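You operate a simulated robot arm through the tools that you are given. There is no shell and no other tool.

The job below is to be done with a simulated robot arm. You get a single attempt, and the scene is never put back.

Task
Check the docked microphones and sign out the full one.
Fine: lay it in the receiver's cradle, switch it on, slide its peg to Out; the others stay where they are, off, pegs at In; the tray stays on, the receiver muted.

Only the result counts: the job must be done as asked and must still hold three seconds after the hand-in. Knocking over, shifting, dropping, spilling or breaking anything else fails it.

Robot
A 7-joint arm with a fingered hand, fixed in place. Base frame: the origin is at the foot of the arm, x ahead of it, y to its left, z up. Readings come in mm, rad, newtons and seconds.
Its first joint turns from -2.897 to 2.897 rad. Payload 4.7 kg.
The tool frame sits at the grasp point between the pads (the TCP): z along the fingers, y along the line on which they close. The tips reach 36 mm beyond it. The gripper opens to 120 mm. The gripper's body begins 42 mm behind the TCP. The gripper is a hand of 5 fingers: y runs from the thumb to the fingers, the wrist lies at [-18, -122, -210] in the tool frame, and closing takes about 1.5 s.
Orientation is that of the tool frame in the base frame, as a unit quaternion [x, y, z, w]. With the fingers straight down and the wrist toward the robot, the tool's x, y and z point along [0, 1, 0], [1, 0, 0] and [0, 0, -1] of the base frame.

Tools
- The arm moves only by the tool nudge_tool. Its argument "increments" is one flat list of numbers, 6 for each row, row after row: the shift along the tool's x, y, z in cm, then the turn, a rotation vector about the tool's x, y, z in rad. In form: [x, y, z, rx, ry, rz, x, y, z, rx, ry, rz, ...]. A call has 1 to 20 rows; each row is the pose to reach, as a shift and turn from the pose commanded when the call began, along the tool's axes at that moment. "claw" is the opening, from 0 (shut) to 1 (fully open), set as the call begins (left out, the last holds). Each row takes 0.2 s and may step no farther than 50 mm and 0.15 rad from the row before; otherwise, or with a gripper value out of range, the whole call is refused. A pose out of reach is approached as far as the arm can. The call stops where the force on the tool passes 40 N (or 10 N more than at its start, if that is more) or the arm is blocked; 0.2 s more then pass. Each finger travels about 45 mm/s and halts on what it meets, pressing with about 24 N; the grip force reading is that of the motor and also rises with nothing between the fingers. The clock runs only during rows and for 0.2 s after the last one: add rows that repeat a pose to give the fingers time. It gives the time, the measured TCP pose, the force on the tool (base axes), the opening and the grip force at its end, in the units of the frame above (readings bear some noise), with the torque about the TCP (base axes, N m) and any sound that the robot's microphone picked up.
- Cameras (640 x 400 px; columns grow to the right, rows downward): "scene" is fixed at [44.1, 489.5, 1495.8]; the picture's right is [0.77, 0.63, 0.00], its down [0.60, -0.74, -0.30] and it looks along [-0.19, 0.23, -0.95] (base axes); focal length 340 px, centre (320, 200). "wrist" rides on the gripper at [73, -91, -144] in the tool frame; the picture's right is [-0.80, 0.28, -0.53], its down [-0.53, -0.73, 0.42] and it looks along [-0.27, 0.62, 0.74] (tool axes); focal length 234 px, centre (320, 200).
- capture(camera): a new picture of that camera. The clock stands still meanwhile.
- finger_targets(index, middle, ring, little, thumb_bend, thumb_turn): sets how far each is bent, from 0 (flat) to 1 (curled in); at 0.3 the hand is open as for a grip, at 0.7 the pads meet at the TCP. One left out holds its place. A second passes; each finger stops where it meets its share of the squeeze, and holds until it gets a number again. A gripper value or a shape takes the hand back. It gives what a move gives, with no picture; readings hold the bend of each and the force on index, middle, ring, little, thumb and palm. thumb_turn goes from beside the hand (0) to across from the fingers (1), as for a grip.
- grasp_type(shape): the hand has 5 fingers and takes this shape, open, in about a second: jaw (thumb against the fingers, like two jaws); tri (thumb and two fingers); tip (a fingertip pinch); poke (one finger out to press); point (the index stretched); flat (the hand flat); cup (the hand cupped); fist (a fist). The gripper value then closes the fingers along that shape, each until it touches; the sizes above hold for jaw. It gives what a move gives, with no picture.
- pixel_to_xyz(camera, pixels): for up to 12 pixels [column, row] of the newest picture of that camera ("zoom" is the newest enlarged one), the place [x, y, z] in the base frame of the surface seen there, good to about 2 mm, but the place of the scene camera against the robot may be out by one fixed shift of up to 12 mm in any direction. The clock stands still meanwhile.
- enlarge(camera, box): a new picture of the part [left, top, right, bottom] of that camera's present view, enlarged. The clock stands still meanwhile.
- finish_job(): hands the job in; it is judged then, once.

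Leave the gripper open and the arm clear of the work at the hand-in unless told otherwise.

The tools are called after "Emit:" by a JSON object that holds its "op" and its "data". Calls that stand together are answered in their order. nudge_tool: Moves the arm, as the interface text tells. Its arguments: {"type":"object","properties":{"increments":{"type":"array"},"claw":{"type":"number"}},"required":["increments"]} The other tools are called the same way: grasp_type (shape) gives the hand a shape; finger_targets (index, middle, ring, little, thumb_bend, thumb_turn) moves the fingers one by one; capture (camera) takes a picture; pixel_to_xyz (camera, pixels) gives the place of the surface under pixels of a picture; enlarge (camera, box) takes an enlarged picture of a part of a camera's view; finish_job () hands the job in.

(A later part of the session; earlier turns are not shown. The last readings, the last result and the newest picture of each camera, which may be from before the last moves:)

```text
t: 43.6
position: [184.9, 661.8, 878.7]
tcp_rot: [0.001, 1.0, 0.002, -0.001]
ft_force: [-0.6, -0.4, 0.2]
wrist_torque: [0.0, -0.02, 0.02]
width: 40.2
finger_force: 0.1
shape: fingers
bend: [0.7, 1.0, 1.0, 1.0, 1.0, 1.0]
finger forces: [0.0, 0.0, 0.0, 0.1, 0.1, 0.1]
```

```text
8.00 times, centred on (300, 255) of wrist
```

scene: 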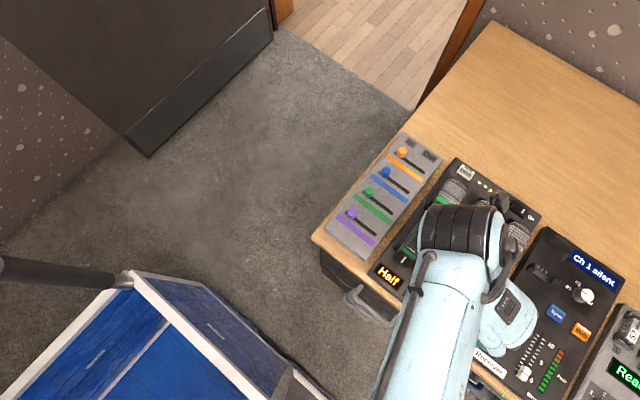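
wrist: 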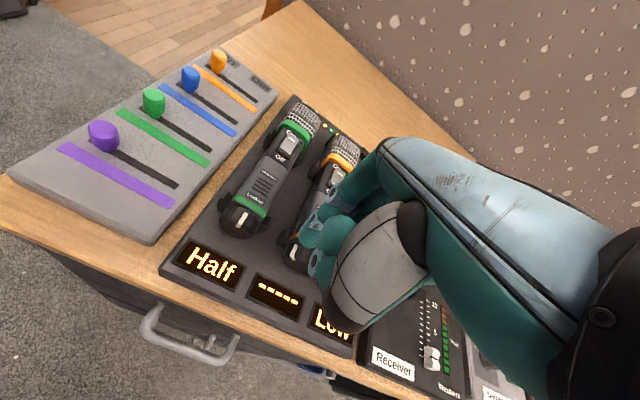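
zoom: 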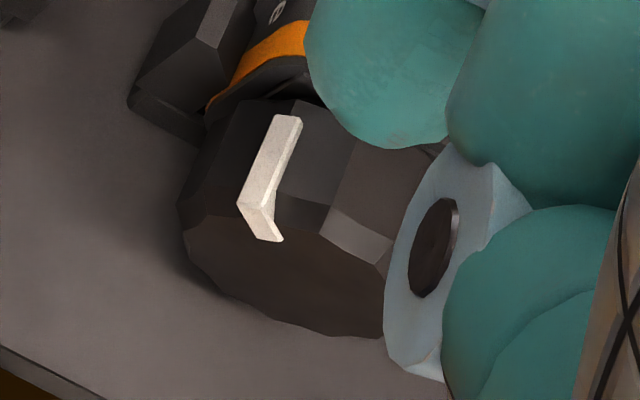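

The ridge is at about 41° and also runs down the front face. I'll place the fingertip on the top just left of the axis (so pressing turns it the right way) and press.

Emit:
{"op": "nudge_tool", "data": {"increments": [-1.48, 0.2, 1.5, 0, 0, 0, -1.48, 0.2, 3.0, 0, 0, 0, -1.48, 0.2, 3.4, 0, 0, 0, -1.48, 0.2, 3.65, 0, 0, 0]}}

Emit:
{"op": "enlarge", "data": {"camera": "wrist", "box": [260, 210, 340, 290]}}

```text
t: 44.6
position: [200.5, 663.4, 841.3]
tcp_rot: [0.0, 1.0, 0.001, -0.001]
ft_force: [0.8, -1.1, 14.1]
wrist_torque: [0.03, 0.08, 0.01]
width: 35.5
finger_force: 7.1
shape: fingers
bend: [0.71, 1.0, 1.0, 1.0, 1.0, 1.0]
finger forces: [12.6, 0.0, 0.0, 0.0, 0.0, 0.0]
```

```text
5.00 times, centred on (300, 250) of wrist
```

zoom: 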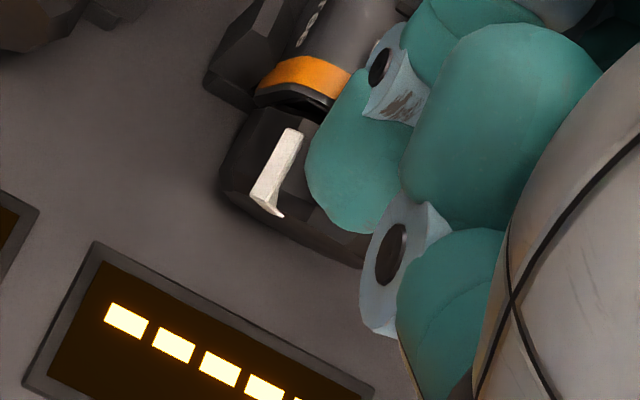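

The tip is seated right beside the ridge with 14 N. Now I sweep along the arc to the left and down.

Emit:
{"op": "nudge_tool", "data": {"increments": [0.21, 0, 0.15, 0, 0, 0, 0.41, 0, 0.25, 0, 0, 0, 0.6, 0, 0.36, 0, 0, 0, 0.78, 0, 0.48, 0, 0, 0, 0.94, 0, 0.62, 0, 0, 0, 1.1, 0, 0.78, 0, 0, 0, 1.25, 0, 0.95, 0, 0, 0, 1.38, 0, 1.11, 0, 0, 0, 1.49, 0, 1.29, 0, 0, 0]}}

Emit:
{"op": "enlarge", "data": {"camera": "wrist", "box": [260, 190, 340, 270]}}

```text
t: 46.6
position: [187.5, 662.2, 830.7]
tcp_rot: [0.0, 1.0, 0.001, 0.001]
ft_force: [-5.6, -7.8, 10.6]
wrist_torque: [0.02, 0.13, 0.06]
width: 34.6
finger_force: 6.5
shape: fingers
bend: [0.71, 1.0, 1.0, 1.0, 1.0, 1.0]
finger forces: [13.6, 0.0, 0.0, 0.0, 0.1, 0.0]
```

```text
5.00 times, centred on (300, 230) of wrist
```

zoom: 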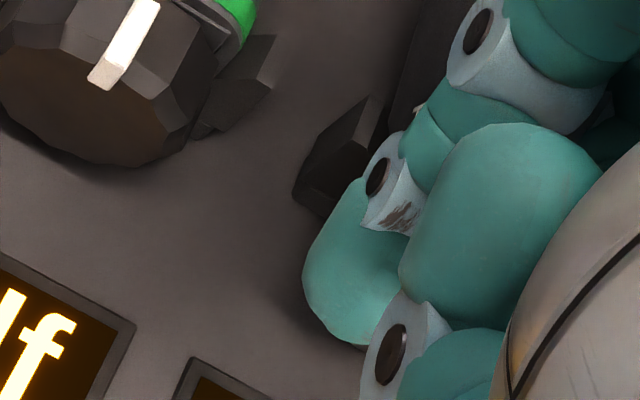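

I can't see the ridge now. I'll back the finger off to the left and front first (so it doesn't drag the cap back), then lift and look.

Emit:
{"op": "nudge_tool", "data": {"increments": [0.5, -0.5, 0, 0, 0, 0, 1.0, -1.5, 0, 0, 0, 0, 1.2, -2.5, -1.0, 0, 0, 0, 1.2, -3.5, -3.0, 0, 0, 0, -1.0, -4.5, -5.0, 0, 0, 0]}}

Emit:
{"op": "capture", "data": {"camera": "wrist"}}

Emit:
{"op": "enlarge", "data": {"camera": "wrist", "box": [240, 170, 340, 270]}}

```text
t: 47.9
position: [194.4, 618.5, 879.3]
tcp_rot: [0.0, 1.0, 0.001, 0.001]
ft_force: [0.4, 0.6, 0.4]
wrist_torque: [-0.04, 0.01, -0.04]
width: 40.1
finger_force: 0.0
shape: fingers
bend: [0.7, 1.0, 1.0, 1.0, 1.0, 1.0]
finger forces: [0.1, 0.0, 0.0, 0.0, 0.0, 0.0]
```

```text
taken
```

wrist: 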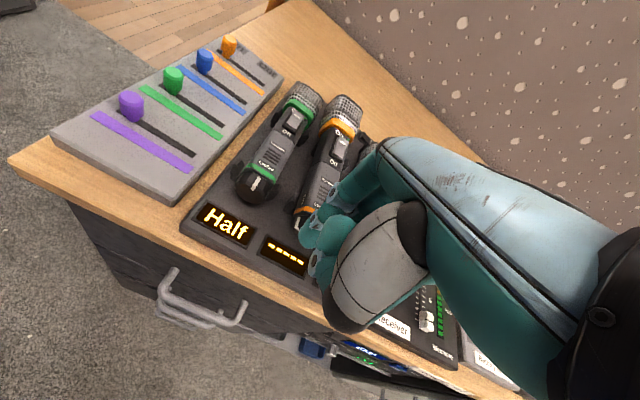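

```text
4.00 times, centred on (290, 220) of wrist
```

zoom: 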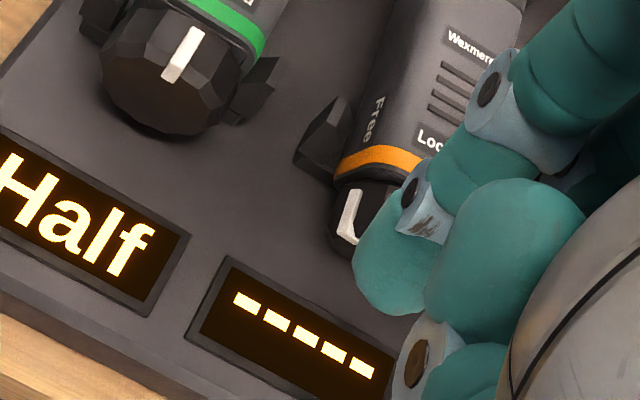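

The ridge is now well over on the left side. I'll move the hand out of the way (right and forward) and measure.

Emit:
{"op": "pixel_to_xyz", "data": {"camera": "wrist", "pixels": [[298, 222], [297, 226], [299, 218], [300, 229], [303, 218], [294, 225], [306, 220]]}}

Emit:
{"op": "nudge_tool", "data": {"increments": [-4.0, 0, -2, 0, 0, 0, -8.0, 0, -4.0, 0, 0, 0]}}

Emit:
{"op": "capture", "data": {"camera": "wrist"}}

Emit:
{"op": "enlarge", "data": {"camera": "wrist", "box": [200, 170, 300, 270]}}

```text
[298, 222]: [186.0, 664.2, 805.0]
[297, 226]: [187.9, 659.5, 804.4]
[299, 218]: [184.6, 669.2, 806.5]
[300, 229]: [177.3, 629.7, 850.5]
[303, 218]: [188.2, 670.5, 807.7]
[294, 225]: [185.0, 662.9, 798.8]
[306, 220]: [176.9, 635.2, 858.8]
```

```text
t: 48.5
position: [275.3, 616.8, 918.8]
tcp_rot: [0.0, 1.0, 0.001, 0.0]
ft_force: [0.0, 0.6, -0.4]
wrist_torque: [-0.02, -0.03, 0.03]
width: 40.1
finger_force: 0.0
shape: fingers
bend: [0.7, 1.0, 1.0, 1.0, 1.0, 1.0]
finger forces: [0.0, 0.0, 0.0, 0.0, 0.1, 0.0]
```

```text
taken
```

wrist: 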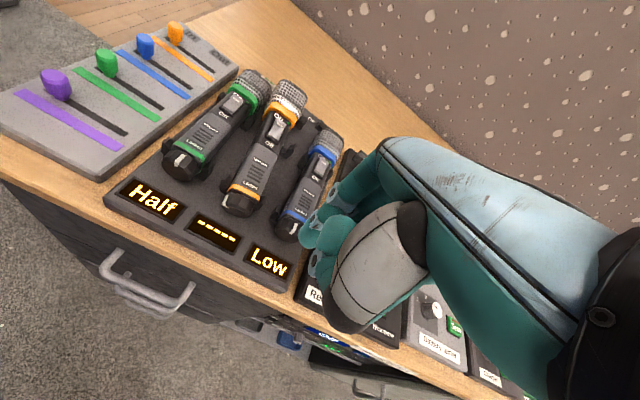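

```text
4.00 times, centred on (250, 220) of wrist
```

zoom: 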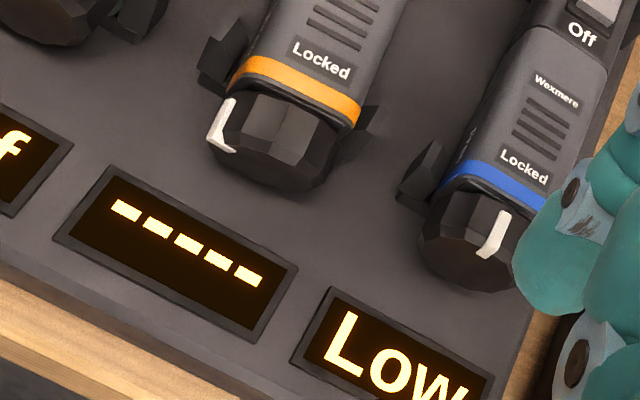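

The front leg of the ridge now points along +x, so the pointer is at the −x side ("Free"). The mic also seems to have slid a few mm toward −y. I'll measure.

Emit:
{"op": "pixel_to_xyz", "data": {"camera": "wrist", "pixels": [[226, 199], [224, 204], [228, 207], [233, 196], [245, 203], [232, 210], [255, 203], [238, 189], [250, 180], [230, 183], [262, 195], [222, 184]]}}

Emit:
{"op": "enlarge", "data": {"camera": "wrist", "box": [210, 170, 280, 230]}}

Emit:
{"op": "enlarge", "data": {"camera": "wrist", "box": [230, 70, 330, 180]}}

```text
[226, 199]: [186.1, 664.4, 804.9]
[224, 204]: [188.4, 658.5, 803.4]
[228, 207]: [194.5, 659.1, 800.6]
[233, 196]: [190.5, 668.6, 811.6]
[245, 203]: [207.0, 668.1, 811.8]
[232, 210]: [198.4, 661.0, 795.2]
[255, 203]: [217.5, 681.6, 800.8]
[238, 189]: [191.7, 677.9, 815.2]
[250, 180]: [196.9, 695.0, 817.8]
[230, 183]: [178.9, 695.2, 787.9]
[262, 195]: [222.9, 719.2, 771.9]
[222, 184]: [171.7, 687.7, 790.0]
```

```text
6.67 times, centred on (245, 200) of wrist
```

zoom: 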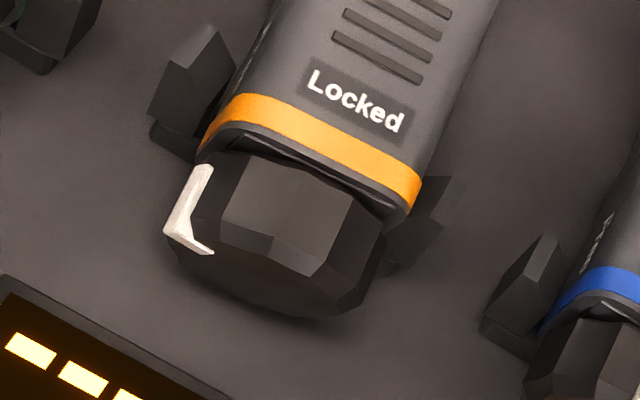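

```text
3.64 times, centred on (280, 125) of wrist
```

zoom: 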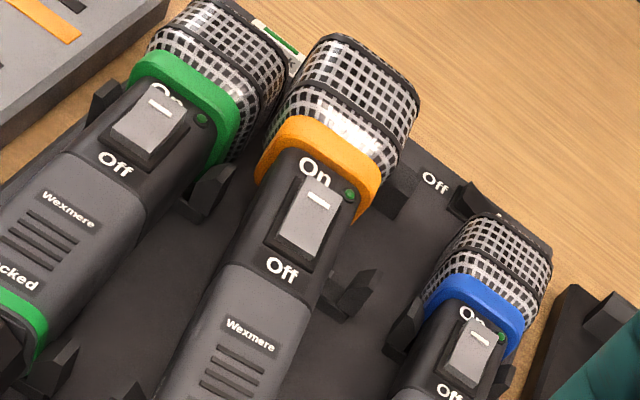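

The orange mic's head now looks lifted in its dock. I'll check the heights along it with both cameras.

Emit:
{"op": "pixel_to_xyz", "data": {"camera": "wrist", "pixels": [[290, 95], [300, 88], [280, 112], [276, 126], [272, 140], [266, 155], [260, 165], [255, 175], [285, 107], [268, 128], [250, 97], [330, 140]]}}

Emit:
{"op": "capture", "data": {"camera": "scene"}}

Emit:
{"op": "enlarge", "data": {"camera": "scene", "box": [380, 150, 550, 320]}}

```text
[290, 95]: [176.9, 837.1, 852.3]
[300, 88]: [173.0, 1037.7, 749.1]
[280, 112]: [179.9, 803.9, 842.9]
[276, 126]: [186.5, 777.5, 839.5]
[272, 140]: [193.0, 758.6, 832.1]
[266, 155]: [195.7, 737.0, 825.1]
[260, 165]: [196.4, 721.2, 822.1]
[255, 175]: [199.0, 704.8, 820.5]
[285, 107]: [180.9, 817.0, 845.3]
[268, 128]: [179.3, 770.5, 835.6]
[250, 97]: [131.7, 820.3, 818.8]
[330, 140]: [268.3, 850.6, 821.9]
```

```text
taken
```

scene: 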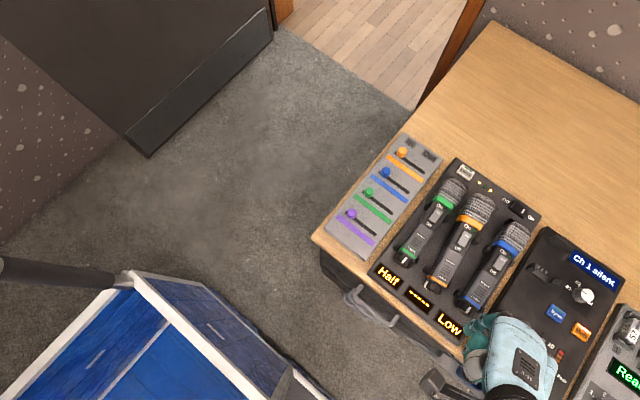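

```text
2.35 times, centred on (465, 235) of scene
```

zoom: 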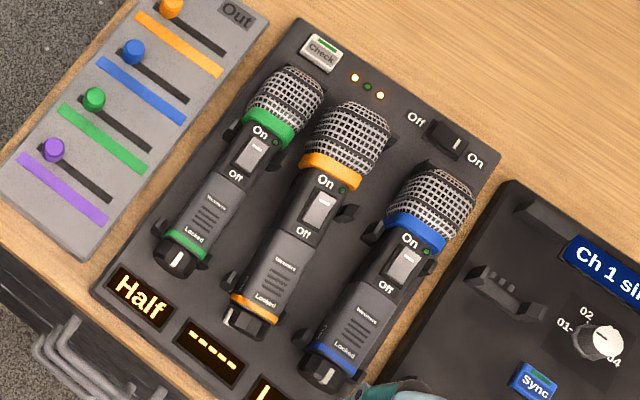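

The orange mic has popped up at the head end: it is tilted about 12° up and rests on the upper prongs, and its dock LED is off. It will be lifted anyway. Before gripping it I'll survey the receiver cradle from closer with the wrist camera.

Emit:
{"op": "nudge_tool", "data": {"increments": [-4, 0, -1, 0, 0, 0, -8, 0, -2, 0, 0, 0, -12, 0, -2, 0, 0, 0, -15, 0, -2, 0, 0, 0]}}

Emit:
{"op": "capture", "data": {"camera": "wrist"}}

Emit:
{"op": "enlarge", "data": {"camera": "wrist", "box": [200, 60, 360, 240]}}

```text
t: 49.5
position: [424.8, 618.6, 939.8]
tcp_rot: [0.0, 1.0, 0.001, 0.0]
ft_force: [-0.8, 0.2, 0.4]
wrist_torque: [0.02, -0.01, 0.01]
width: 39.8
finger_force: 0.0
shape: fingers
bend: [0.7, 1.0, 1.0, 1.0, 1.0, 1.0]
finger forces: [0.0, 0.1, 0.0, 0.0, 0.1, 0.0]
```

```text
taken
```

wrist: 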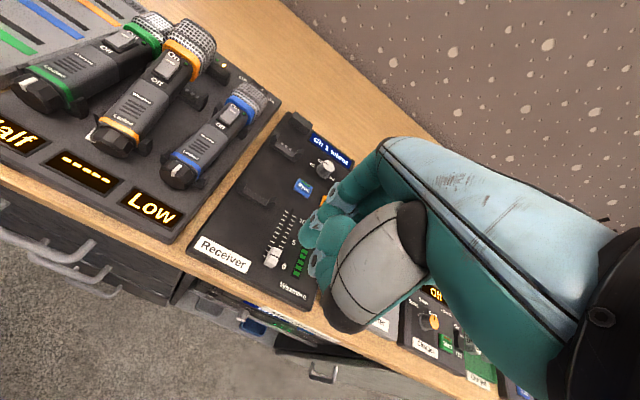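

```text
2.22 times, centred on (280, 150) of wrist
```

zoom: 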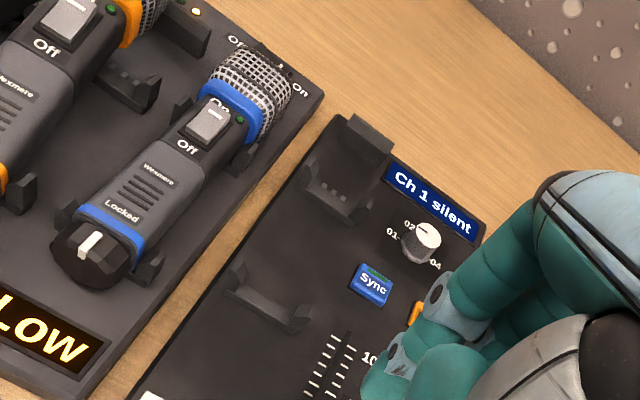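

The cradle matches the dock layout: a lower U support, an upper U support with contacts, and an end plate. I'll measure these.

Emit:
{"op": "pixel_to_xyz", "data": {"camera": "wrist", "pixels": [[243, 182], [243, 187], [270, 202], [272, 207], [256, 195], [277, 136], [278, 142], [294, 154], [296, 160], [285, 146], [303, 121], [303, 132]]}}

Emit:
{"op": "enlarge", "data": {"camera": "wrist", "box": [225, 100, 325, 220]}}

Emit:
{"op": "enlarge", "data": {"camera": "wrist", "box": [80, 10, 260, 170]}}

```text
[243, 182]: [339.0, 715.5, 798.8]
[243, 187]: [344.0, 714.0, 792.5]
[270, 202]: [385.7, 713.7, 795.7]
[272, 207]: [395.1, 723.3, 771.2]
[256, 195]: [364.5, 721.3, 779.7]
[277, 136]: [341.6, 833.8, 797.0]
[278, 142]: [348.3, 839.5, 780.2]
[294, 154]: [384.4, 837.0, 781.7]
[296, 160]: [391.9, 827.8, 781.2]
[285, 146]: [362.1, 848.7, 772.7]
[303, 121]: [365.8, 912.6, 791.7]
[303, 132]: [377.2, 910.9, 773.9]
```

```text
3.33 times, centred on (275, 160) of wrist
```

zoom: 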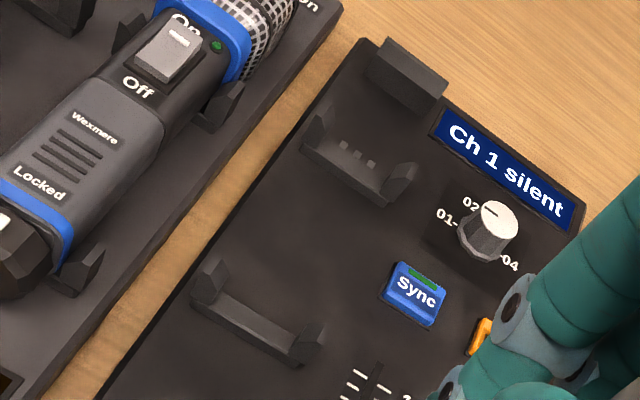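

```text
2.50 times, centred on (170, 90) of wrist
```

zoom: 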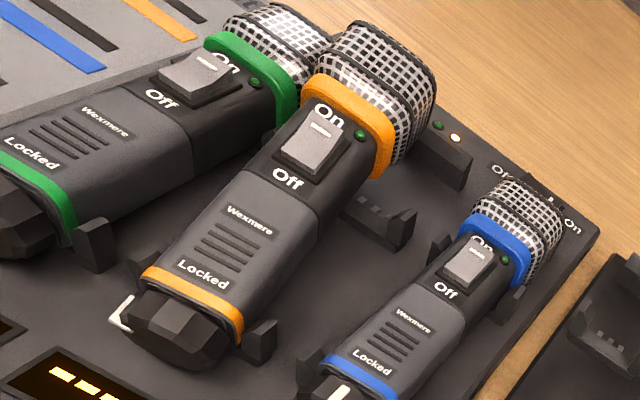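

I measure the dock's corresponding features to get the exact dock→cradle offset.

Emit:
{"op": "capture", "data": {"camera": "wrist"}}

Emit:
{"op": "pixel_to_xyz", "data": {"camera": "wrist", "pixels": [[184, 94], [192, 98], [206, 98], [200, 104], [222, 72], [218, 68], [146, 141], [148, 146], [174, 139], [228, 107], [215, 110], [249, 130]]}}

Emit:
{"op": "pixel_to_xyz", "data": {"camera": "wrist", "pixels": [[240, 184], [240, 190], [270, 207], [247, 191], [262, 200], [273, 136], [297, 150], [290, 156], [300, 158], [296, 116], [308, 127], [304, 128]]}}

```text
taken
```

wrist: 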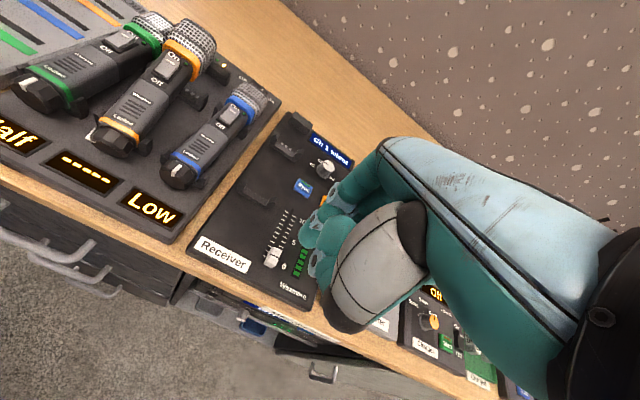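

```text
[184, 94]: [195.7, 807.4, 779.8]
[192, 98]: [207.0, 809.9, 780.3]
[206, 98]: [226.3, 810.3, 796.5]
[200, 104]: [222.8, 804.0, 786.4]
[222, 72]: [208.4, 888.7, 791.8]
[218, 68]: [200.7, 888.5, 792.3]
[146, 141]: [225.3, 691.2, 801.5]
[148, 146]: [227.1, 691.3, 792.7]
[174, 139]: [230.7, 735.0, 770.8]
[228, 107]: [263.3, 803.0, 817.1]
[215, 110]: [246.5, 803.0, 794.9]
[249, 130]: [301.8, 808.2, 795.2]
```

```text
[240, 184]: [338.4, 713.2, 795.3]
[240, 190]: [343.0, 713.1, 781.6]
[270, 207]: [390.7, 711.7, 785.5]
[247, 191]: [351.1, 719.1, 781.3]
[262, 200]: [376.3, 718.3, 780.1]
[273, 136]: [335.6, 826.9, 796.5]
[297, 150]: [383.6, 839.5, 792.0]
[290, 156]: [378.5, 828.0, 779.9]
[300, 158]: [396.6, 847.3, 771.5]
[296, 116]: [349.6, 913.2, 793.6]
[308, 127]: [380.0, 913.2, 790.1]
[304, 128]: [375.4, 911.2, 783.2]
```

Dock → cradle offset is about +24.5 mm in y, with the cradle axis at x ≈ 364, saddle floor z ≈ 780. Now I measure the orange mic's present axis from its centre-line labels, plus the Sync button and fader extents.

Emit:
{"op": "pixel_to_xyz", "data": {"camera": "wrist", "pixels": [[123, 120], [142, 98], [157, 82], [169, 66], [174, 57], [184, 44], [192, 30], [205, 40], [303, 187], [294, 190], [312, 186], [272, 258]]}}

Emit:
{"op": "enlarge", "data": {"camera": "wrist", "box": [90, 0, 230, 160]}}

```text
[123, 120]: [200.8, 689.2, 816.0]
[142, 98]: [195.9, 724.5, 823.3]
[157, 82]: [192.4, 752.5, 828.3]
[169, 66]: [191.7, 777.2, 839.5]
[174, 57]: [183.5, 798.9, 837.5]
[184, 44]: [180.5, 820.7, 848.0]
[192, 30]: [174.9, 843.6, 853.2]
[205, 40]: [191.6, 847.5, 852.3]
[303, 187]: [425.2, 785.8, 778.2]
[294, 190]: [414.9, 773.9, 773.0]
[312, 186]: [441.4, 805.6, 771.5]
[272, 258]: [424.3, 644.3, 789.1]
```

```text
2.50 times, centred on (160, 80) of wrist
```

zoom: 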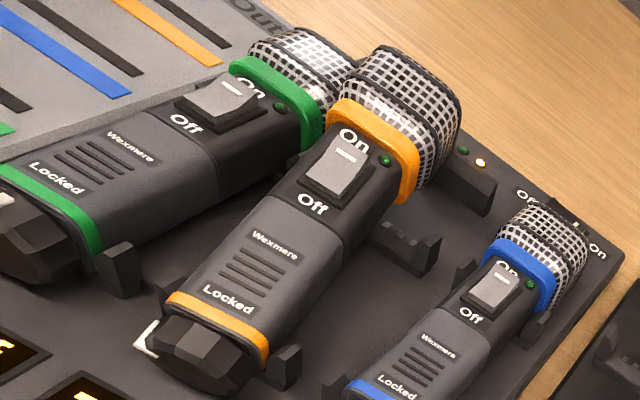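

The orange mic's axis points along about (−0.155, 0.97, 0.19). I'll take the jaw shape, turn the hand to align with the mic (yaw +1.41 about tool z), and hover above it.

Emit:
{"op": "grasp_type", "data": {"shape": "jaw"}}

Emit:
{"op": "nudge_tool", "data": {"increments": [2.35, 1.37, 0, 0, 0, 0.1412, 4.7, 2.74, 0, 0, 0, 0.2824, 7.05, 4.11, 0, 0, 0, 0.4236, 9.4, 5.48, 0, 0, 0, 0.5648, 11.75, 6.85, 0, 0, 0, 0.706, 14.1, 8.22, 0, 0, 0, 0.8472, 16.45, 9.59, 0, 0, 0, 0.9884, 18.8, 10.96, 0, 0, 0, 1.1296, 21.15, 12.33, 0, 0, 0, 1.2708, 23.5, 13.7, 0, 0, 0, 1.412]}}

Emit:
{"op": "capture", "data": {"camera": "wrist"}}

Emit:
{"op": "capture", "data": {"camera": "scene"}}

```text
t: 50.4
position: [424.7, 617.7, 937.5]
tcp_rot: [0.0, 1.0, 0.001, 0.0]
ft_force: [-0.3, 0.1, 1.1]
wrist_torque: [-0.02, -0.02, 0.01]
width: 119.6
finger_force: 0.0
shape: jaw
bend: [0.3, 0.3, 0.3, 0.3, 0.3, 0.98]
finger forces: [0.0, 0.0, 0.0, 0.1, 0.1, 0.0]
```

```text
t: 52.5
position: [192.7, 754.9, 944.5]
tcp_rot: [0.65, 0.76, 0.001, -0.002]
ft_force: [0.4, -0.7, 0.7]
wrist_torque: [0.02, 0.04, -0.01]
width: 119.8
finger_force: 0.1
shape: jaw
bend: [0.3, 0.3, 0.3, 0.3, 0.3, 0.98]
finger forces: [0.0, 0.0, 0.0, 0.1, 0.0, 0.0]
```

```text
taken
```

wrist: 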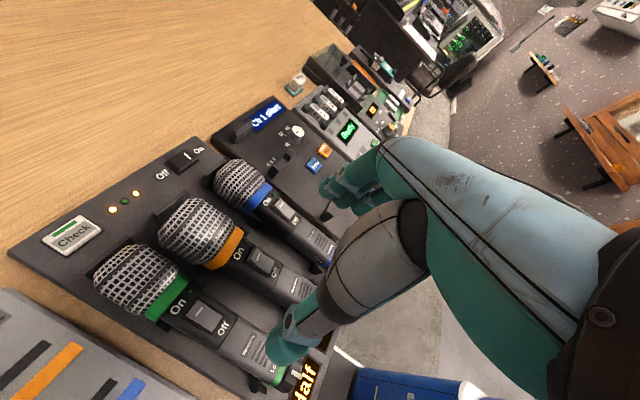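

```text
taken
```

scene: 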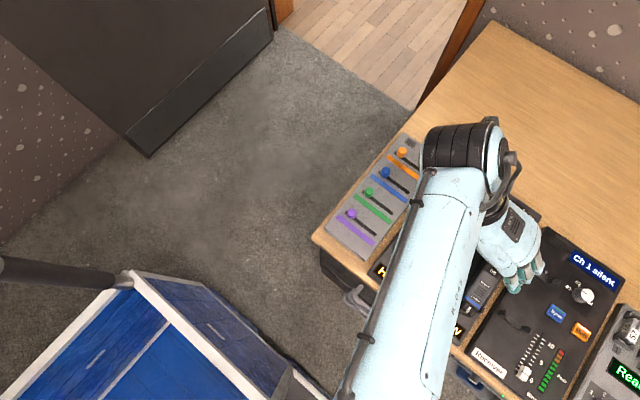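

The hand is aligned in yaw. I'll zoom in to check the mic and green-head gap, and the thumb and finger positions.

Emit:
{"op": "enlarge", "data": {"camera": "wrist", "box": [90, 150, 350, 390]}}

Emit:
{"op": "pixel_to_xyz", "data": {"camera": "wrist", "pixels": [[240, 254], [262, 262], [278, 270], [297, 283], [200, 232], [185, 228], [215, 222], [172, 270], [290, 336], [275, 350], [340, 200], [328, 190]]}}

```text
1.67 times, centred on (220, 270) of wrist
```

zoom: 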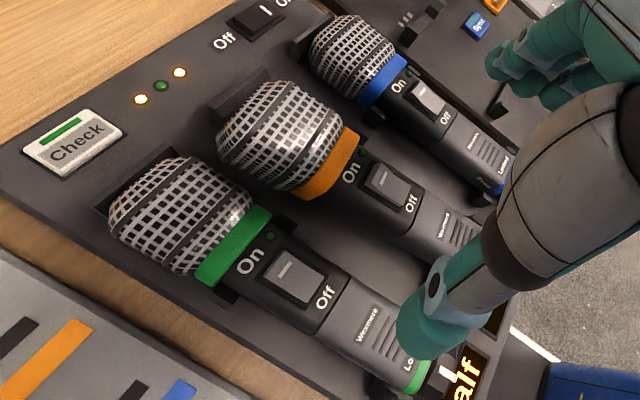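

```text
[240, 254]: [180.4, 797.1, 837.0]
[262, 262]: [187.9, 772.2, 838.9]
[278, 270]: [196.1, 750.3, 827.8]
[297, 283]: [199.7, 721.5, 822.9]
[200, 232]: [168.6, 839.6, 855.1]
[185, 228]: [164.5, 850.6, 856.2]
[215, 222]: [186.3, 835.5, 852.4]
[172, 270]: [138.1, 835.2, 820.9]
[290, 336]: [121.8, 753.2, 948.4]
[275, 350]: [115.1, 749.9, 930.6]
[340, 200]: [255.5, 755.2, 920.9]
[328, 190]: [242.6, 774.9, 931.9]
```

The green–orange heads still have a gap. I'll pitch the hand +0.19 rad to match the mic's tilt, and part-close to about 60 mm while still high.

Emit:
{"op": "nudge_tool", "data": {"increments": [0, 0, 0, 0, 0.096, 0, 0, 0, 0, 0, 0.192, 0, 0, 0, 0, 0, 0.192, 0, 0, 0, 0, 0, 0.192, 0, 0, 0, 0, 0, 0.192, 0], "claw": 0.5}}

Emit:
{"op": "capture", "data": {"camera": "wrist"}}

Emit:
{"op": "enlarge", "data": {"camera": "wrist", "box": [200, 140, 400, 360]}}

```text
t: 53.8
position: [192.2, 754.7, 941.6]
tcp_rot: [0.647, 0.757, 0.063, -0.073]
ft_force: [0.0, -0.8, -0.4]
wrist_torque: [-0.03, 0.0, 0.01]
width: 60.6
finger_force: 0.1
shape: jaw
bend: [0.74, 0.45, 0.42, 0.4, 0.7, 1.0]
finger forces: [0.0, 0.0, 0.0, 0.1, 0.1, 0.0]
```

```text
taken
```

wrist: 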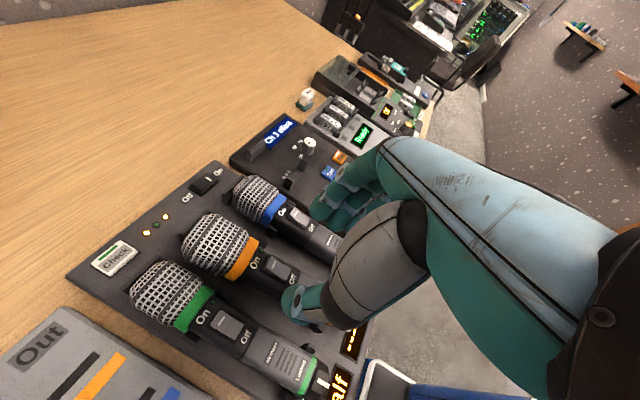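

```text
1.82 times, centred on (300, 250) of wrist
```

zoom: 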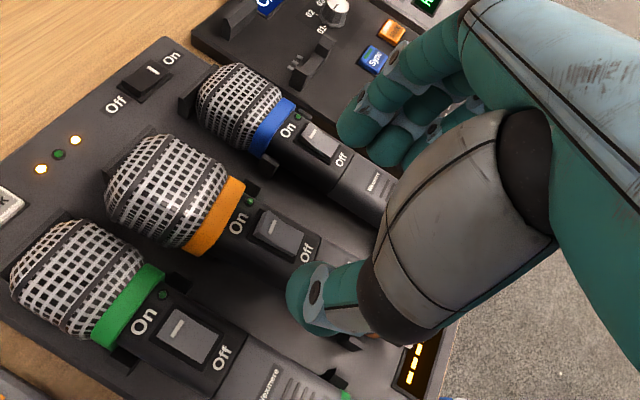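

The bends are uneven; I'll wait a moment and re-read before descending.

Emit:
{"op": "nudge_tool", "data": {"increments": [0, 0, 0, 0, 0, 0, 0, 0, 0, 0, 0, 0, 0, 0, 0, 0, 0, 0, 0, 0, 0, 0, 0, 0]}}

Emit:
{"op": "pixel_to_xyz", "data": {"camera": "wrist", "pixels": [[284, 302], [290, 310], [300, 318], [287, 290], [318, 208], [312, 212], [330, 195], [340, 225], [345, 190], [365, 205], [320, 320], [300, 290]]}}

```text
t: 54.8
position: [191.9, 754.6, 941.5]
tcp_rot: [0.646, 0.758, 0.063, -0.074]
ft_force: [0.0, -0.2, 0.3]
wrist_torque: [0.02, -0.02, 0.01]
width: 60.5
finger_force: 0.2
shape: jaw
bend: [0.74, 0.45, 0.42, 0.4, 0.7, 1.0]
finger forces: [0.0, 0.0, 0.0, 0.0, 0.0, 0.0]
```

```text
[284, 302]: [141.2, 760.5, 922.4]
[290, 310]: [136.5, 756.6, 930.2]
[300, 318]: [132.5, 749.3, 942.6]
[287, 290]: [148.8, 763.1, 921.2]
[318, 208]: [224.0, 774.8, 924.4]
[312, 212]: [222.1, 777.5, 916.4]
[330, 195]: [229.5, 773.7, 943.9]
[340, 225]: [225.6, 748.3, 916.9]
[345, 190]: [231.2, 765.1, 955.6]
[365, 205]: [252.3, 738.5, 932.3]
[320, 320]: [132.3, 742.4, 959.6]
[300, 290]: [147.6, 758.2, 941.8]
```

At this opening the thumb's outer side would nearly touch the green mic, so I'll narrow to about 48 mm and descend part-way to just above the mic, then look.

Emit:
{"op": "nudge_tool", "data": {"increments": [0, 0, 0, 0, 0, 0, -0.4, -0.05, 2.3, 0, 0, 0, -0.8, -0.1, 4.6, 0, 0, 0, -1.2, -0.12, 6.9, 0, 0, 0, -1.2, -0.12, 6.9, 0, 0, 0], "claw": 0.4}}

Emit:
{"op": "capture", "data": {"camera": "wrist"}}

Emit:
{"op": "enlarge", "data": {"camera": "wrist", "box": [180, 160, 400, 380]}}

```text
t: 56.0
position: [188.9, 755.9, 869.4]
tcp_rot: [0.645, 0.758, 0.063, -0.073]
ft_force: [-0.1, 1.1, -0.2]
wrist_torque: [0.02, -0.01, 0.04]
width: 48.2
finger_force: 0.1
shape: jaw
bend: [0.74, 0.49, 0.46, 0.44, 0.73, 1.0]
finger forces: [0.0, 0.0, 0.0, 0.0, 0.0, 0.0]
```

```text
taken
```

wrist: 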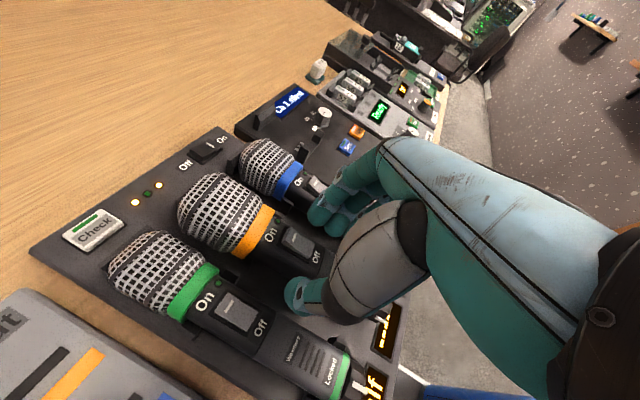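

```text
1.82 times, centred on (290, 270) of wrist
```

zoom: 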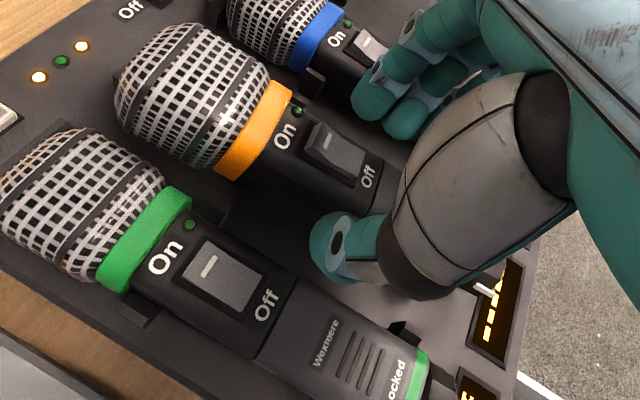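

The thumb is heading into the gap between green and orange. I'll check distances around it.

Emit:
{"op": "pixel_to_xyz", "data": {"camera": "wrist", "pixels": [[286, 292], [292, 308], [305, 310], [288, 283], [300, 262], [283, 265], [262, 300], [276, 320], [310, 215], [318, 228], [312, 232], [305, 248]]}}

```text
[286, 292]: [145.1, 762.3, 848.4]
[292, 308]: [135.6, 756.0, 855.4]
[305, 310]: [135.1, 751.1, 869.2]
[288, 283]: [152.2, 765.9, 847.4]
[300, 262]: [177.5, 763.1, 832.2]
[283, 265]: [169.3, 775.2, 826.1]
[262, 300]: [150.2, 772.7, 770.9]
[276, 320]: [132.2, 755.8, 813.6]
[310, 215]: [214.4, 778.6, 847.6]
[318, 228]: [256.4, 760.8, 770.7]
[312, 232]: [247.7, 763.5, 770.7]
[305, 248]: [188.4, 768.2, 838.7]
```

The thumb's outer side would graze the green mic's top edge, so I'll shift 4 mm right and grip 4 mm higher. Then I descend around the orange body.

Emit:
{"op": "nudge_tool", "data": {"increments": [0, 0.42, 0, 0, 0, 0, -0.2, 0.42, 1.0, 0, 0, 0, -0.4, 0.42, 2.0, 0, 0, 0, -0.6, 0.42, 3.0, 0, 0, 0, -0.8, 0.42, 3.7, 0, 0, 0]}}

Emit:
{"op": "capture", "data": {"camera": "wrist"}}

Emit:
{"op": "enlarge", "data": {"camera": "wrist", "box": [180, 160, 400, 380]}}

```text
t: 57.1
position: [194.5, 755.4, 832.7]
tcp_rot: [0.646, 0.757, 0.064, -0.073]
ft_force: [-0.7, 0.3, 0.4]
wrist_torque: [0.01, 0.01, -0.01]
width: 48.5
finger_force: 0.1
shape: jaw
bend: [0.74, 0.49, 0.46, 0.44, 0.73, 1.0]
finger forces: [0.0, 0.0, 0.0, 0.0, 0.0, 0.0]
```

```text
taken
```

wrist: 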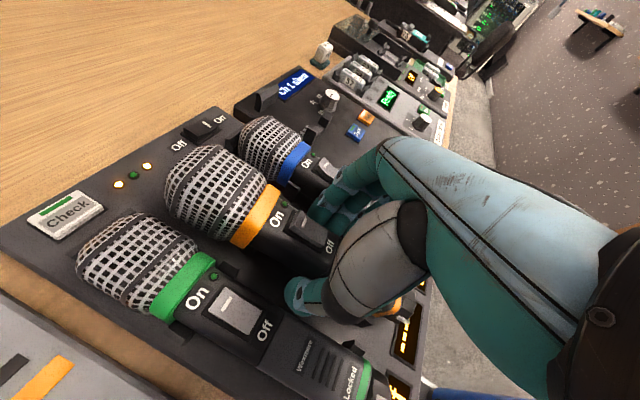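

```text
1.82 times, centred on (290, 270) of wrist
```

zoom: 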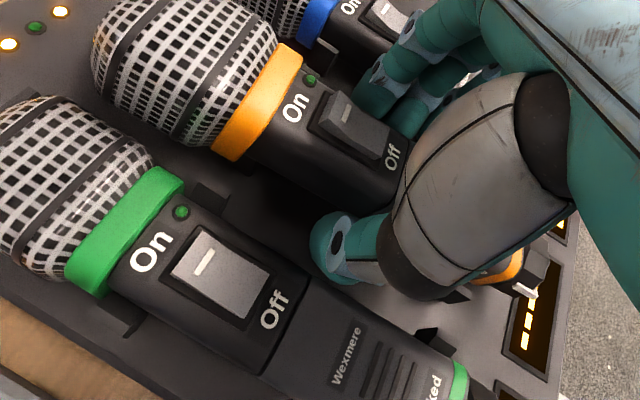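

No contact and the hand straddles the body. I close the grip.

Emit:
{"op": "nudge_tool", "data": {"increments": [0, 0, 0, 0, 0, 0, 0, 0, 0, 0, 0, 0, 0, 0, 0, 0, 0, 0, 0, 0, 0, 0, 0, 0, 0, 0, 0, 0, 0, 0, 0, 0, 0, 0, 0, 0], "claw": 0.0}}

Emit:
{"op": "capture", "data": {"camera": "wrist"}}

Emit:
{"op": "enlarge", "data": {"camera": "wrist", "box": [180, 160, 400, 380]}}

```text
t: 58.5
position: [195.4, 755.8, 832.8]
tcp_rot: [0.645, 0.758, 0.063, -0.074]
ft_force: [1.2, -0.1, 0.6]
wrist_torque: [-0.03, -0.05, 0.1]
width: 31.1
finger_force: 24.6
shape: jaw
bend: [0.73, 0.6, 0.59, 0.57, 0.74, 1.0]
finger forces: [11.7, 6.3, 2.7, 1.4, 20.8, 0.0]
```

```text
taken
```

wrist: 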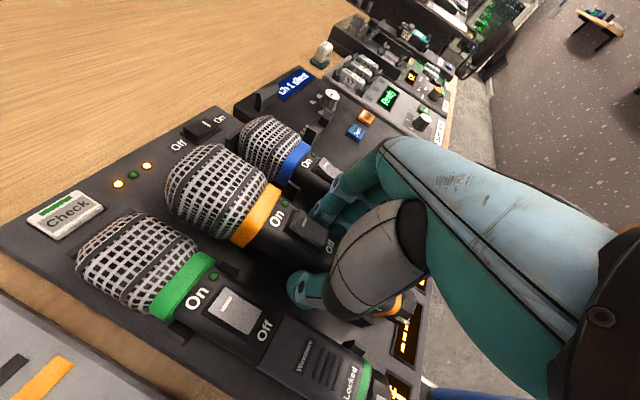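

```text
1.82 times, centred on (290, 270) of wrist
```

zoom: 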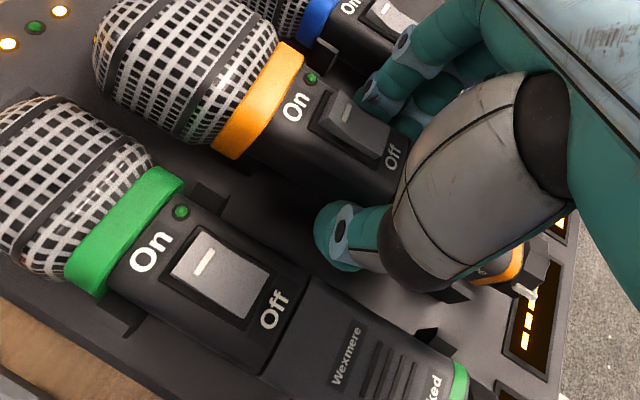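

The grip is solid (about 21 N on the thumb, 22 N across the fingers). Now I lift straight up 80 mm.

Emit:
{"op": "nudge_tool", "data": {"increments": [0.19, 0, -0.98, 0, 0, 0, 0.38, 0, -1.96, 0, 0, 0, 0.76, 0, -3.92, 0, 0, 0, 1.14, 0, -5.89, 0, 0, 0, 1.52, 0, -7.85, 0, 0, 0]}}

Emit:
{"op": "capture", "data": {"camera": "wrist"}}

Emit:
{"op": "capture", "data": {"camera": "scene"}}

```text
t: 59.8
position: [194.4, 757.5, 911.5]
tcp_rot: [0.646, 0.758, 0.062, -0.074]
ft_force: [0.2, -0.1, -3.2]
wrist_torque: [-0.12, -0.01, 0.05]
width: 30.4
finger_force: 24.0
shape: jaw
bend: [0.73, 0.6, 0.6, 0.71, 0.74, 1.0]
finger forces: [12.6, 5.5, 2.3, 1.1, 21.1, 0.0]
```

```text
taken
```

wrist: 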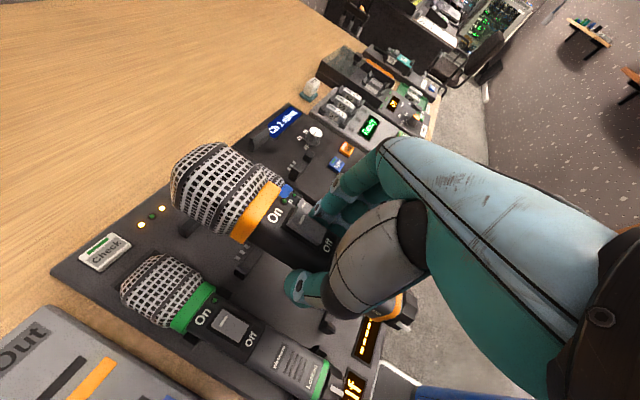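

```text
taken
```

scene: 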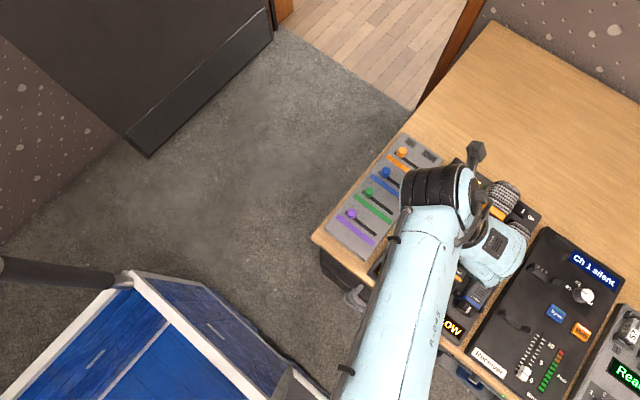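

The mic is lifted (about 3.2 N). I'll measure its orientation in the hand before levelling and moving over the cradle.

Emit:
{"op": "enlarge", "data": {"camera": "wrist", "box": [160, 130, 440, 350]}}

Emit:
{"op": "pixel_to_xyz", "data": {"camera": "wrist", "pixels": [[275, 214], [298, 224], [326, 243], [262, 205], [235, 185], [205, 175], [408, 308], [400, 322], [395, 305], [382, 310], [252, 240], [312, 262]]}}

```text
1.82 times, centred on (300, 240) of wrist
```

zoom: 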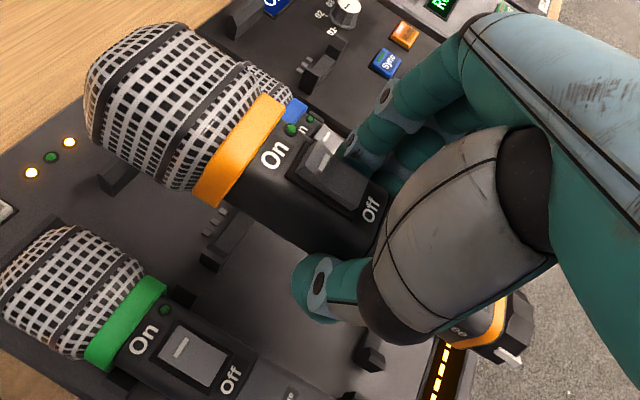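

```text
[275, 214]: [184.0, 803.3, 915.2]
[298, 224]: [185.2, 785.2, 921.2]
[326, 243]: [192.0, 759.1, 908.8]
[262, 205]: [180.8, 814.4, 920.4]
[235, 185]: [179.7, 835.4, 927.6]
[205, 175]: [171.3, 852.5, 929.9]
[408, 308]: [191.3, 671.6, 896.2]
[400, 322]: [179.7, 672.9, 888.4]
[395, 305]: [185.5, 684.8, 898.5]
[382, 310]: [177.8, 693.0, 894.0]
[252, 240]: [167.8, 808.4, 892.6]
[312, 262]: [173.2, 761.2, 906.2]
```

The mic pitches about 8° head-up and yaws about 4–5° in the hand. I'll level it (ry −0.145, rz +0.075) while moving over the receiver at safe height.

Emit:
{"op": "nudge_tool", "data": {"increments": [0.09, 3.45, -0.19, 0, -0.029, 0.015, 0.18, 6.9, -0.37, 0, -0.058, 0.03, 0.28, 10.35, -0.56, 0, -0.087, 0.045, 0.37, 13.8, -0.74, 0, -0.116, 0.06, 0.46, 17.25, -0.93, 0, -0.145, 0.075, 0.46, 17.25, -0.93, 0, -0.145, 0.075]}}

Emit:
{"op": "capture", "data": {"camera": "wrist"}}

Emit:
{"op": "capture", "data": {"camera": "scene"}}

Emit:
{"op": "enlarge", "data": {"camera": "wrist", "box": [160, 130, 440, 350]}}

```text
t: 61.1
position: [365.0, 786.6, 920.5]
tcp_rot: [0.677, 0.736, 0.014, -0.02]
ft_force: [0.0, 0.7, -3.9]
wrist_torque: [-0.07, 0.01, -0.02]
width: 30.4
finger_force: 24.0
shape: jaw
bend: [0.73, 0.6, 0.61, 0.71, 0.74, 1.0]
finger forces: [13.0, 5.6, 2.4, 1.0, 21.4, 0.0]
```

```text
taken
```

wrist: 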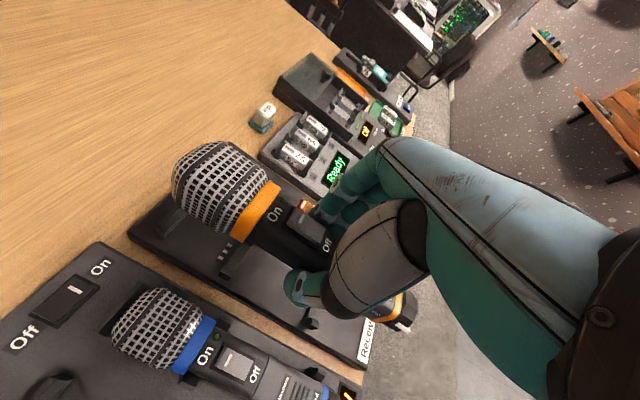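

```text
taken
```

scene: 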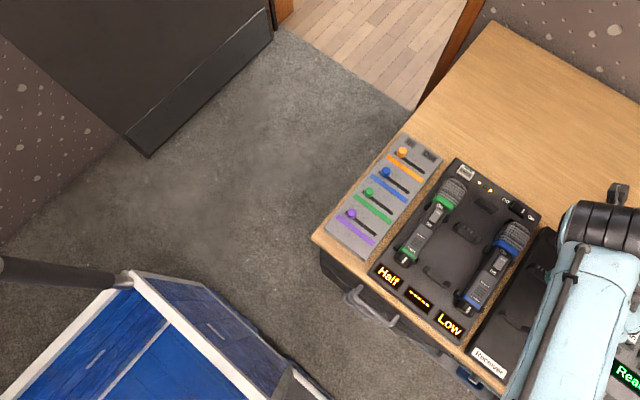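

```text
1.82 times, centred on (300, 240) of wrist
```

zoom: 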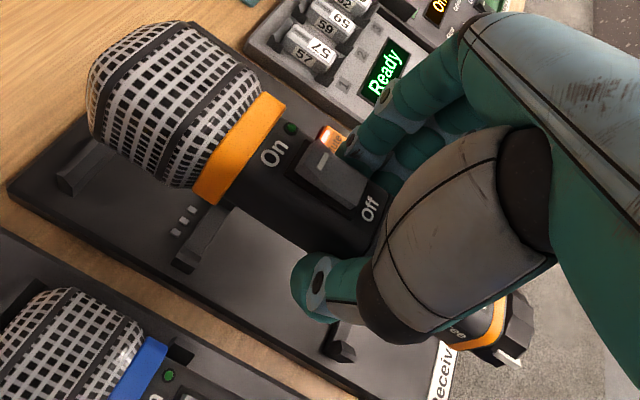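

The tray and the other mics are undisturbed. I'll re-measure the mic's attitude here.

Emit:
{"op": "pixel_to_xyz", "data": {"camera": "wrist", "pixels": [[275, 214], [326, 243], [262, 205], [235, 185], [205, 175], [408, 308], [400, 322], [408, 318], [382, 311], [252, 241], [312, 264], [300, 258]]}}

Emit:
{"op": "enlarge", "data": {"camera": "wrist", "box": [350, 270, 440, 350]}}

Emit:
{"op": "enlarge", "data": {"camera": "wrist", "box": [220, 180, 350, 290]}}

```text
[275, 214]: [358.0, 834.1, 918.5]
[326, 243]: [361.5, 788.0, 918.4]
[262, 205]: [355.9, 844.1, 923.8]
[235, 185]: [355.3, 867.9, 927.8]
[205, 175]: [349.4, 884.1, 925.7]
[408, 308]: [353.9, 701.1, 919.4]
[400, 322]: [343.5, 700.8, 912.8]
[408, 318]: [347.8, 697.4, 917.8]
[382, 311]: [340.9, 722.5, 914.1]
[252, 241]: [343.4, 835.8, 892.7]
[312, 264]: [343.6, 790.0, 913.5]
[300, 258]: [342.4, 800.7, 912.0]
```

```text
5.00 times, centred on (395, 310) of wrist
```

zoom: 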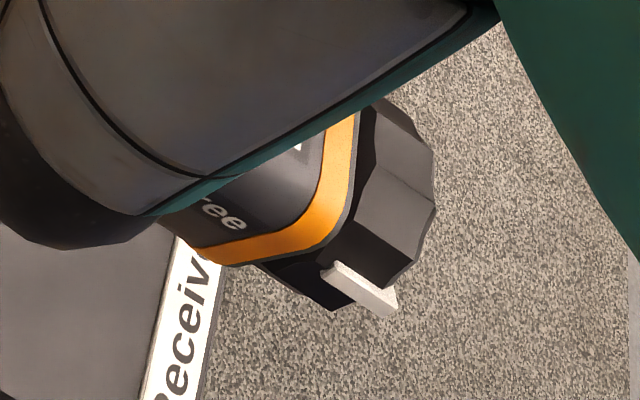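

```text
3.64 times, centred on (285, 235) of wrist
```

zoom: 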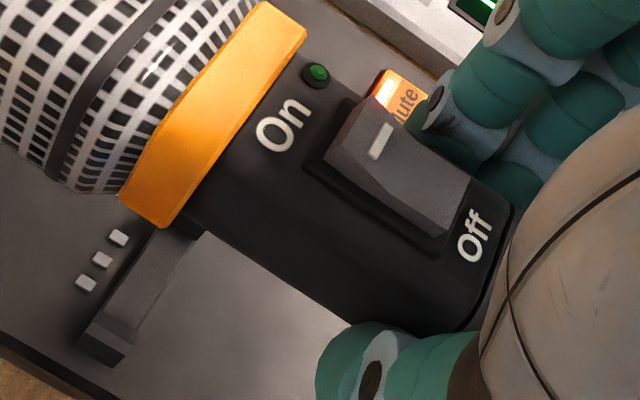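

Pitch is level now (top z ≈ 918.5 along its length). I check yaw more carefully with several points down the left side face.

Emit:
{"op": "pixel_to_xyz", "data": {"camera": "wrist", "pixels": [[258, 244], [265, 247], [272, 252], [280, 256], [288, 261], [296, 264], [304, 269], [378, 317], [372, 317], [384, 318], [390, 319], [368, 313]]}}

Emit:
{"op": "pixel_to_xyz", "data": {"camera": "wrist", "pixels": [[256, 218], [246, 228], [268, 200], [276, 190], [240, 238], [281, 191], [398, 292], [404, 296], [403, 327], [399, 324], [410, 300], [416, 310]]}}

```text
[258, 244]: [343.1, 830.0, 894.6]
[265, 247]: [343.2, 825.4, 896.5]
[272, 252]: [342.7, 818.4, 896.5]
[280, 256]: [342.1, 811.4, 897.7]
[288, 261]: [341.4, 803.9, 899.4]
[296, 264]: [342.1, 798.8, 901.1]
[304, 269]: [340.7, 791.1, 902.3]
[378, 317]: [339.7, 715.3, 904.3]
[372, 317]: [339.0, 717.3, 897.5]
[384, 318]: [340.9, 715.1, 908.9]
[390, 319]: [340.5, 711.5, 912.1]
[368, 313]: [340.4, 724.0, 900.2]
```

```text
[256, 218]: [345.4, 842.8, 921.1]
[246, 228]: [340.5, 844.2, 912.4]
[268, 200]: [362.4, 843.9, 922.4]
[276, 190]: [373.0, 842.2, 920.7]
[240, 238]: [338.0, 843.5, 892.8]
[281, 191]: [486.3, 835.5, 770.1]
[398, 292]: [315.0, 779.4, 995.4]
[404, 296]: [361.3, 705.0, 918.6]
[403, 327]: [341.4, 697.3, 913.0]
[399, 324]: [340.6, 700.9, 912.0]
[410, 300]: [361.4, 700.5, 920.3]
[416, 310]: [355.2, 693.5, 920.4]
```

The mic yaws about 1.8° head toward +x. To fix the y position I compare the same labels on the docked blue mic.

Emit:
{"op": "enlarge", "data": {"camera": "wrist", "box": [100, 270, 360, 400]}}

Emit:
{"op": "pixel_to_xyz", "data": {"camera": "wrist", "pixels": [[205, 357], [255, 375], [219, 337], [202, 330], [178, 367], [190, 350], [268, 216], [325, 244], [287, 201], [258, 216], [300, 222], [234, 361]]}}

```text
2.46 times, centred on (230, 335) of wrist
```

zoom: 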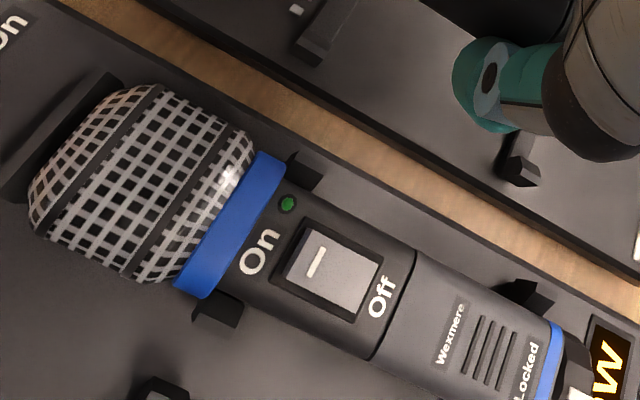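

```text
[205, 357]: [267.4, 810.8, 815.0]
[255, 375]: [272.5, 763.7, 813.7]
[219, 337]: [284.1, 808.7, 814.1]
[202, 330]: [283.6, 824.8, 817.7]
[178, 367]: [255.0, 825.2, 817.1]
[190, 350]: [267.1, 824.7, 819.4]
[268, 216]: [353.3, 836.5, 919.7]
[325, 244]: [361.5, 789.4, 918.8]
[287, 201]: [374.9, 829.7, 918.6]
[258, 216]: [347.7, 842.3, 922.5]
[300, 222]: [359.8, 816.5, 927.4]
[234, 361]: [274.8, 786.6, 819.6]
```

Blue's labels show my mic is at +23.7 mm in y relative to a docked pose, nearly the +24.5 needed. For x, I compare the left prongs of the blue dock with the cradle's left prongs in this same view.

Emit:
{"op": "enlarge", "data": {"camera": "wrist", "box": [170, 350, 220, 400]}}

Emit:
{"op": "enlarge", "data": {"camera": "wrist", "box": [210, 235, 270, 290]}}

Emit:
{"op": "enlarge", "data": {"camera": "wrist", "box": [285, 295, 345, 350]}}

```text
8.00 times, centred on (195, 375) of wrist
```

zoom: 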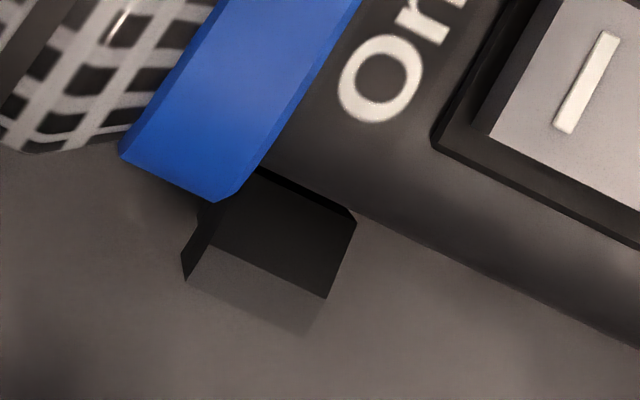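

```text
7.27 times, centred on (240, 262) of wrist
```

zoom: 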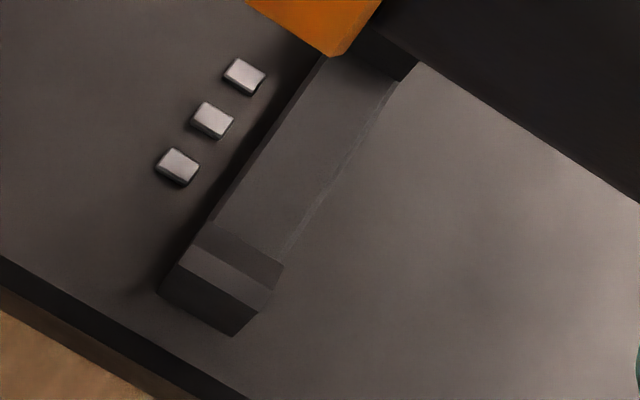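

```text
7.27 times, centred on (315, 322) of wrist
```

zoom: 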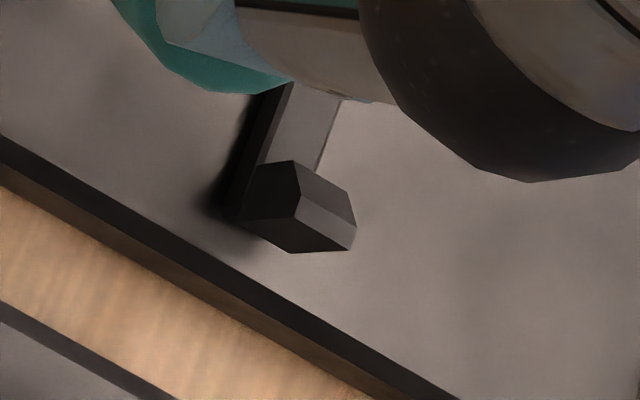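

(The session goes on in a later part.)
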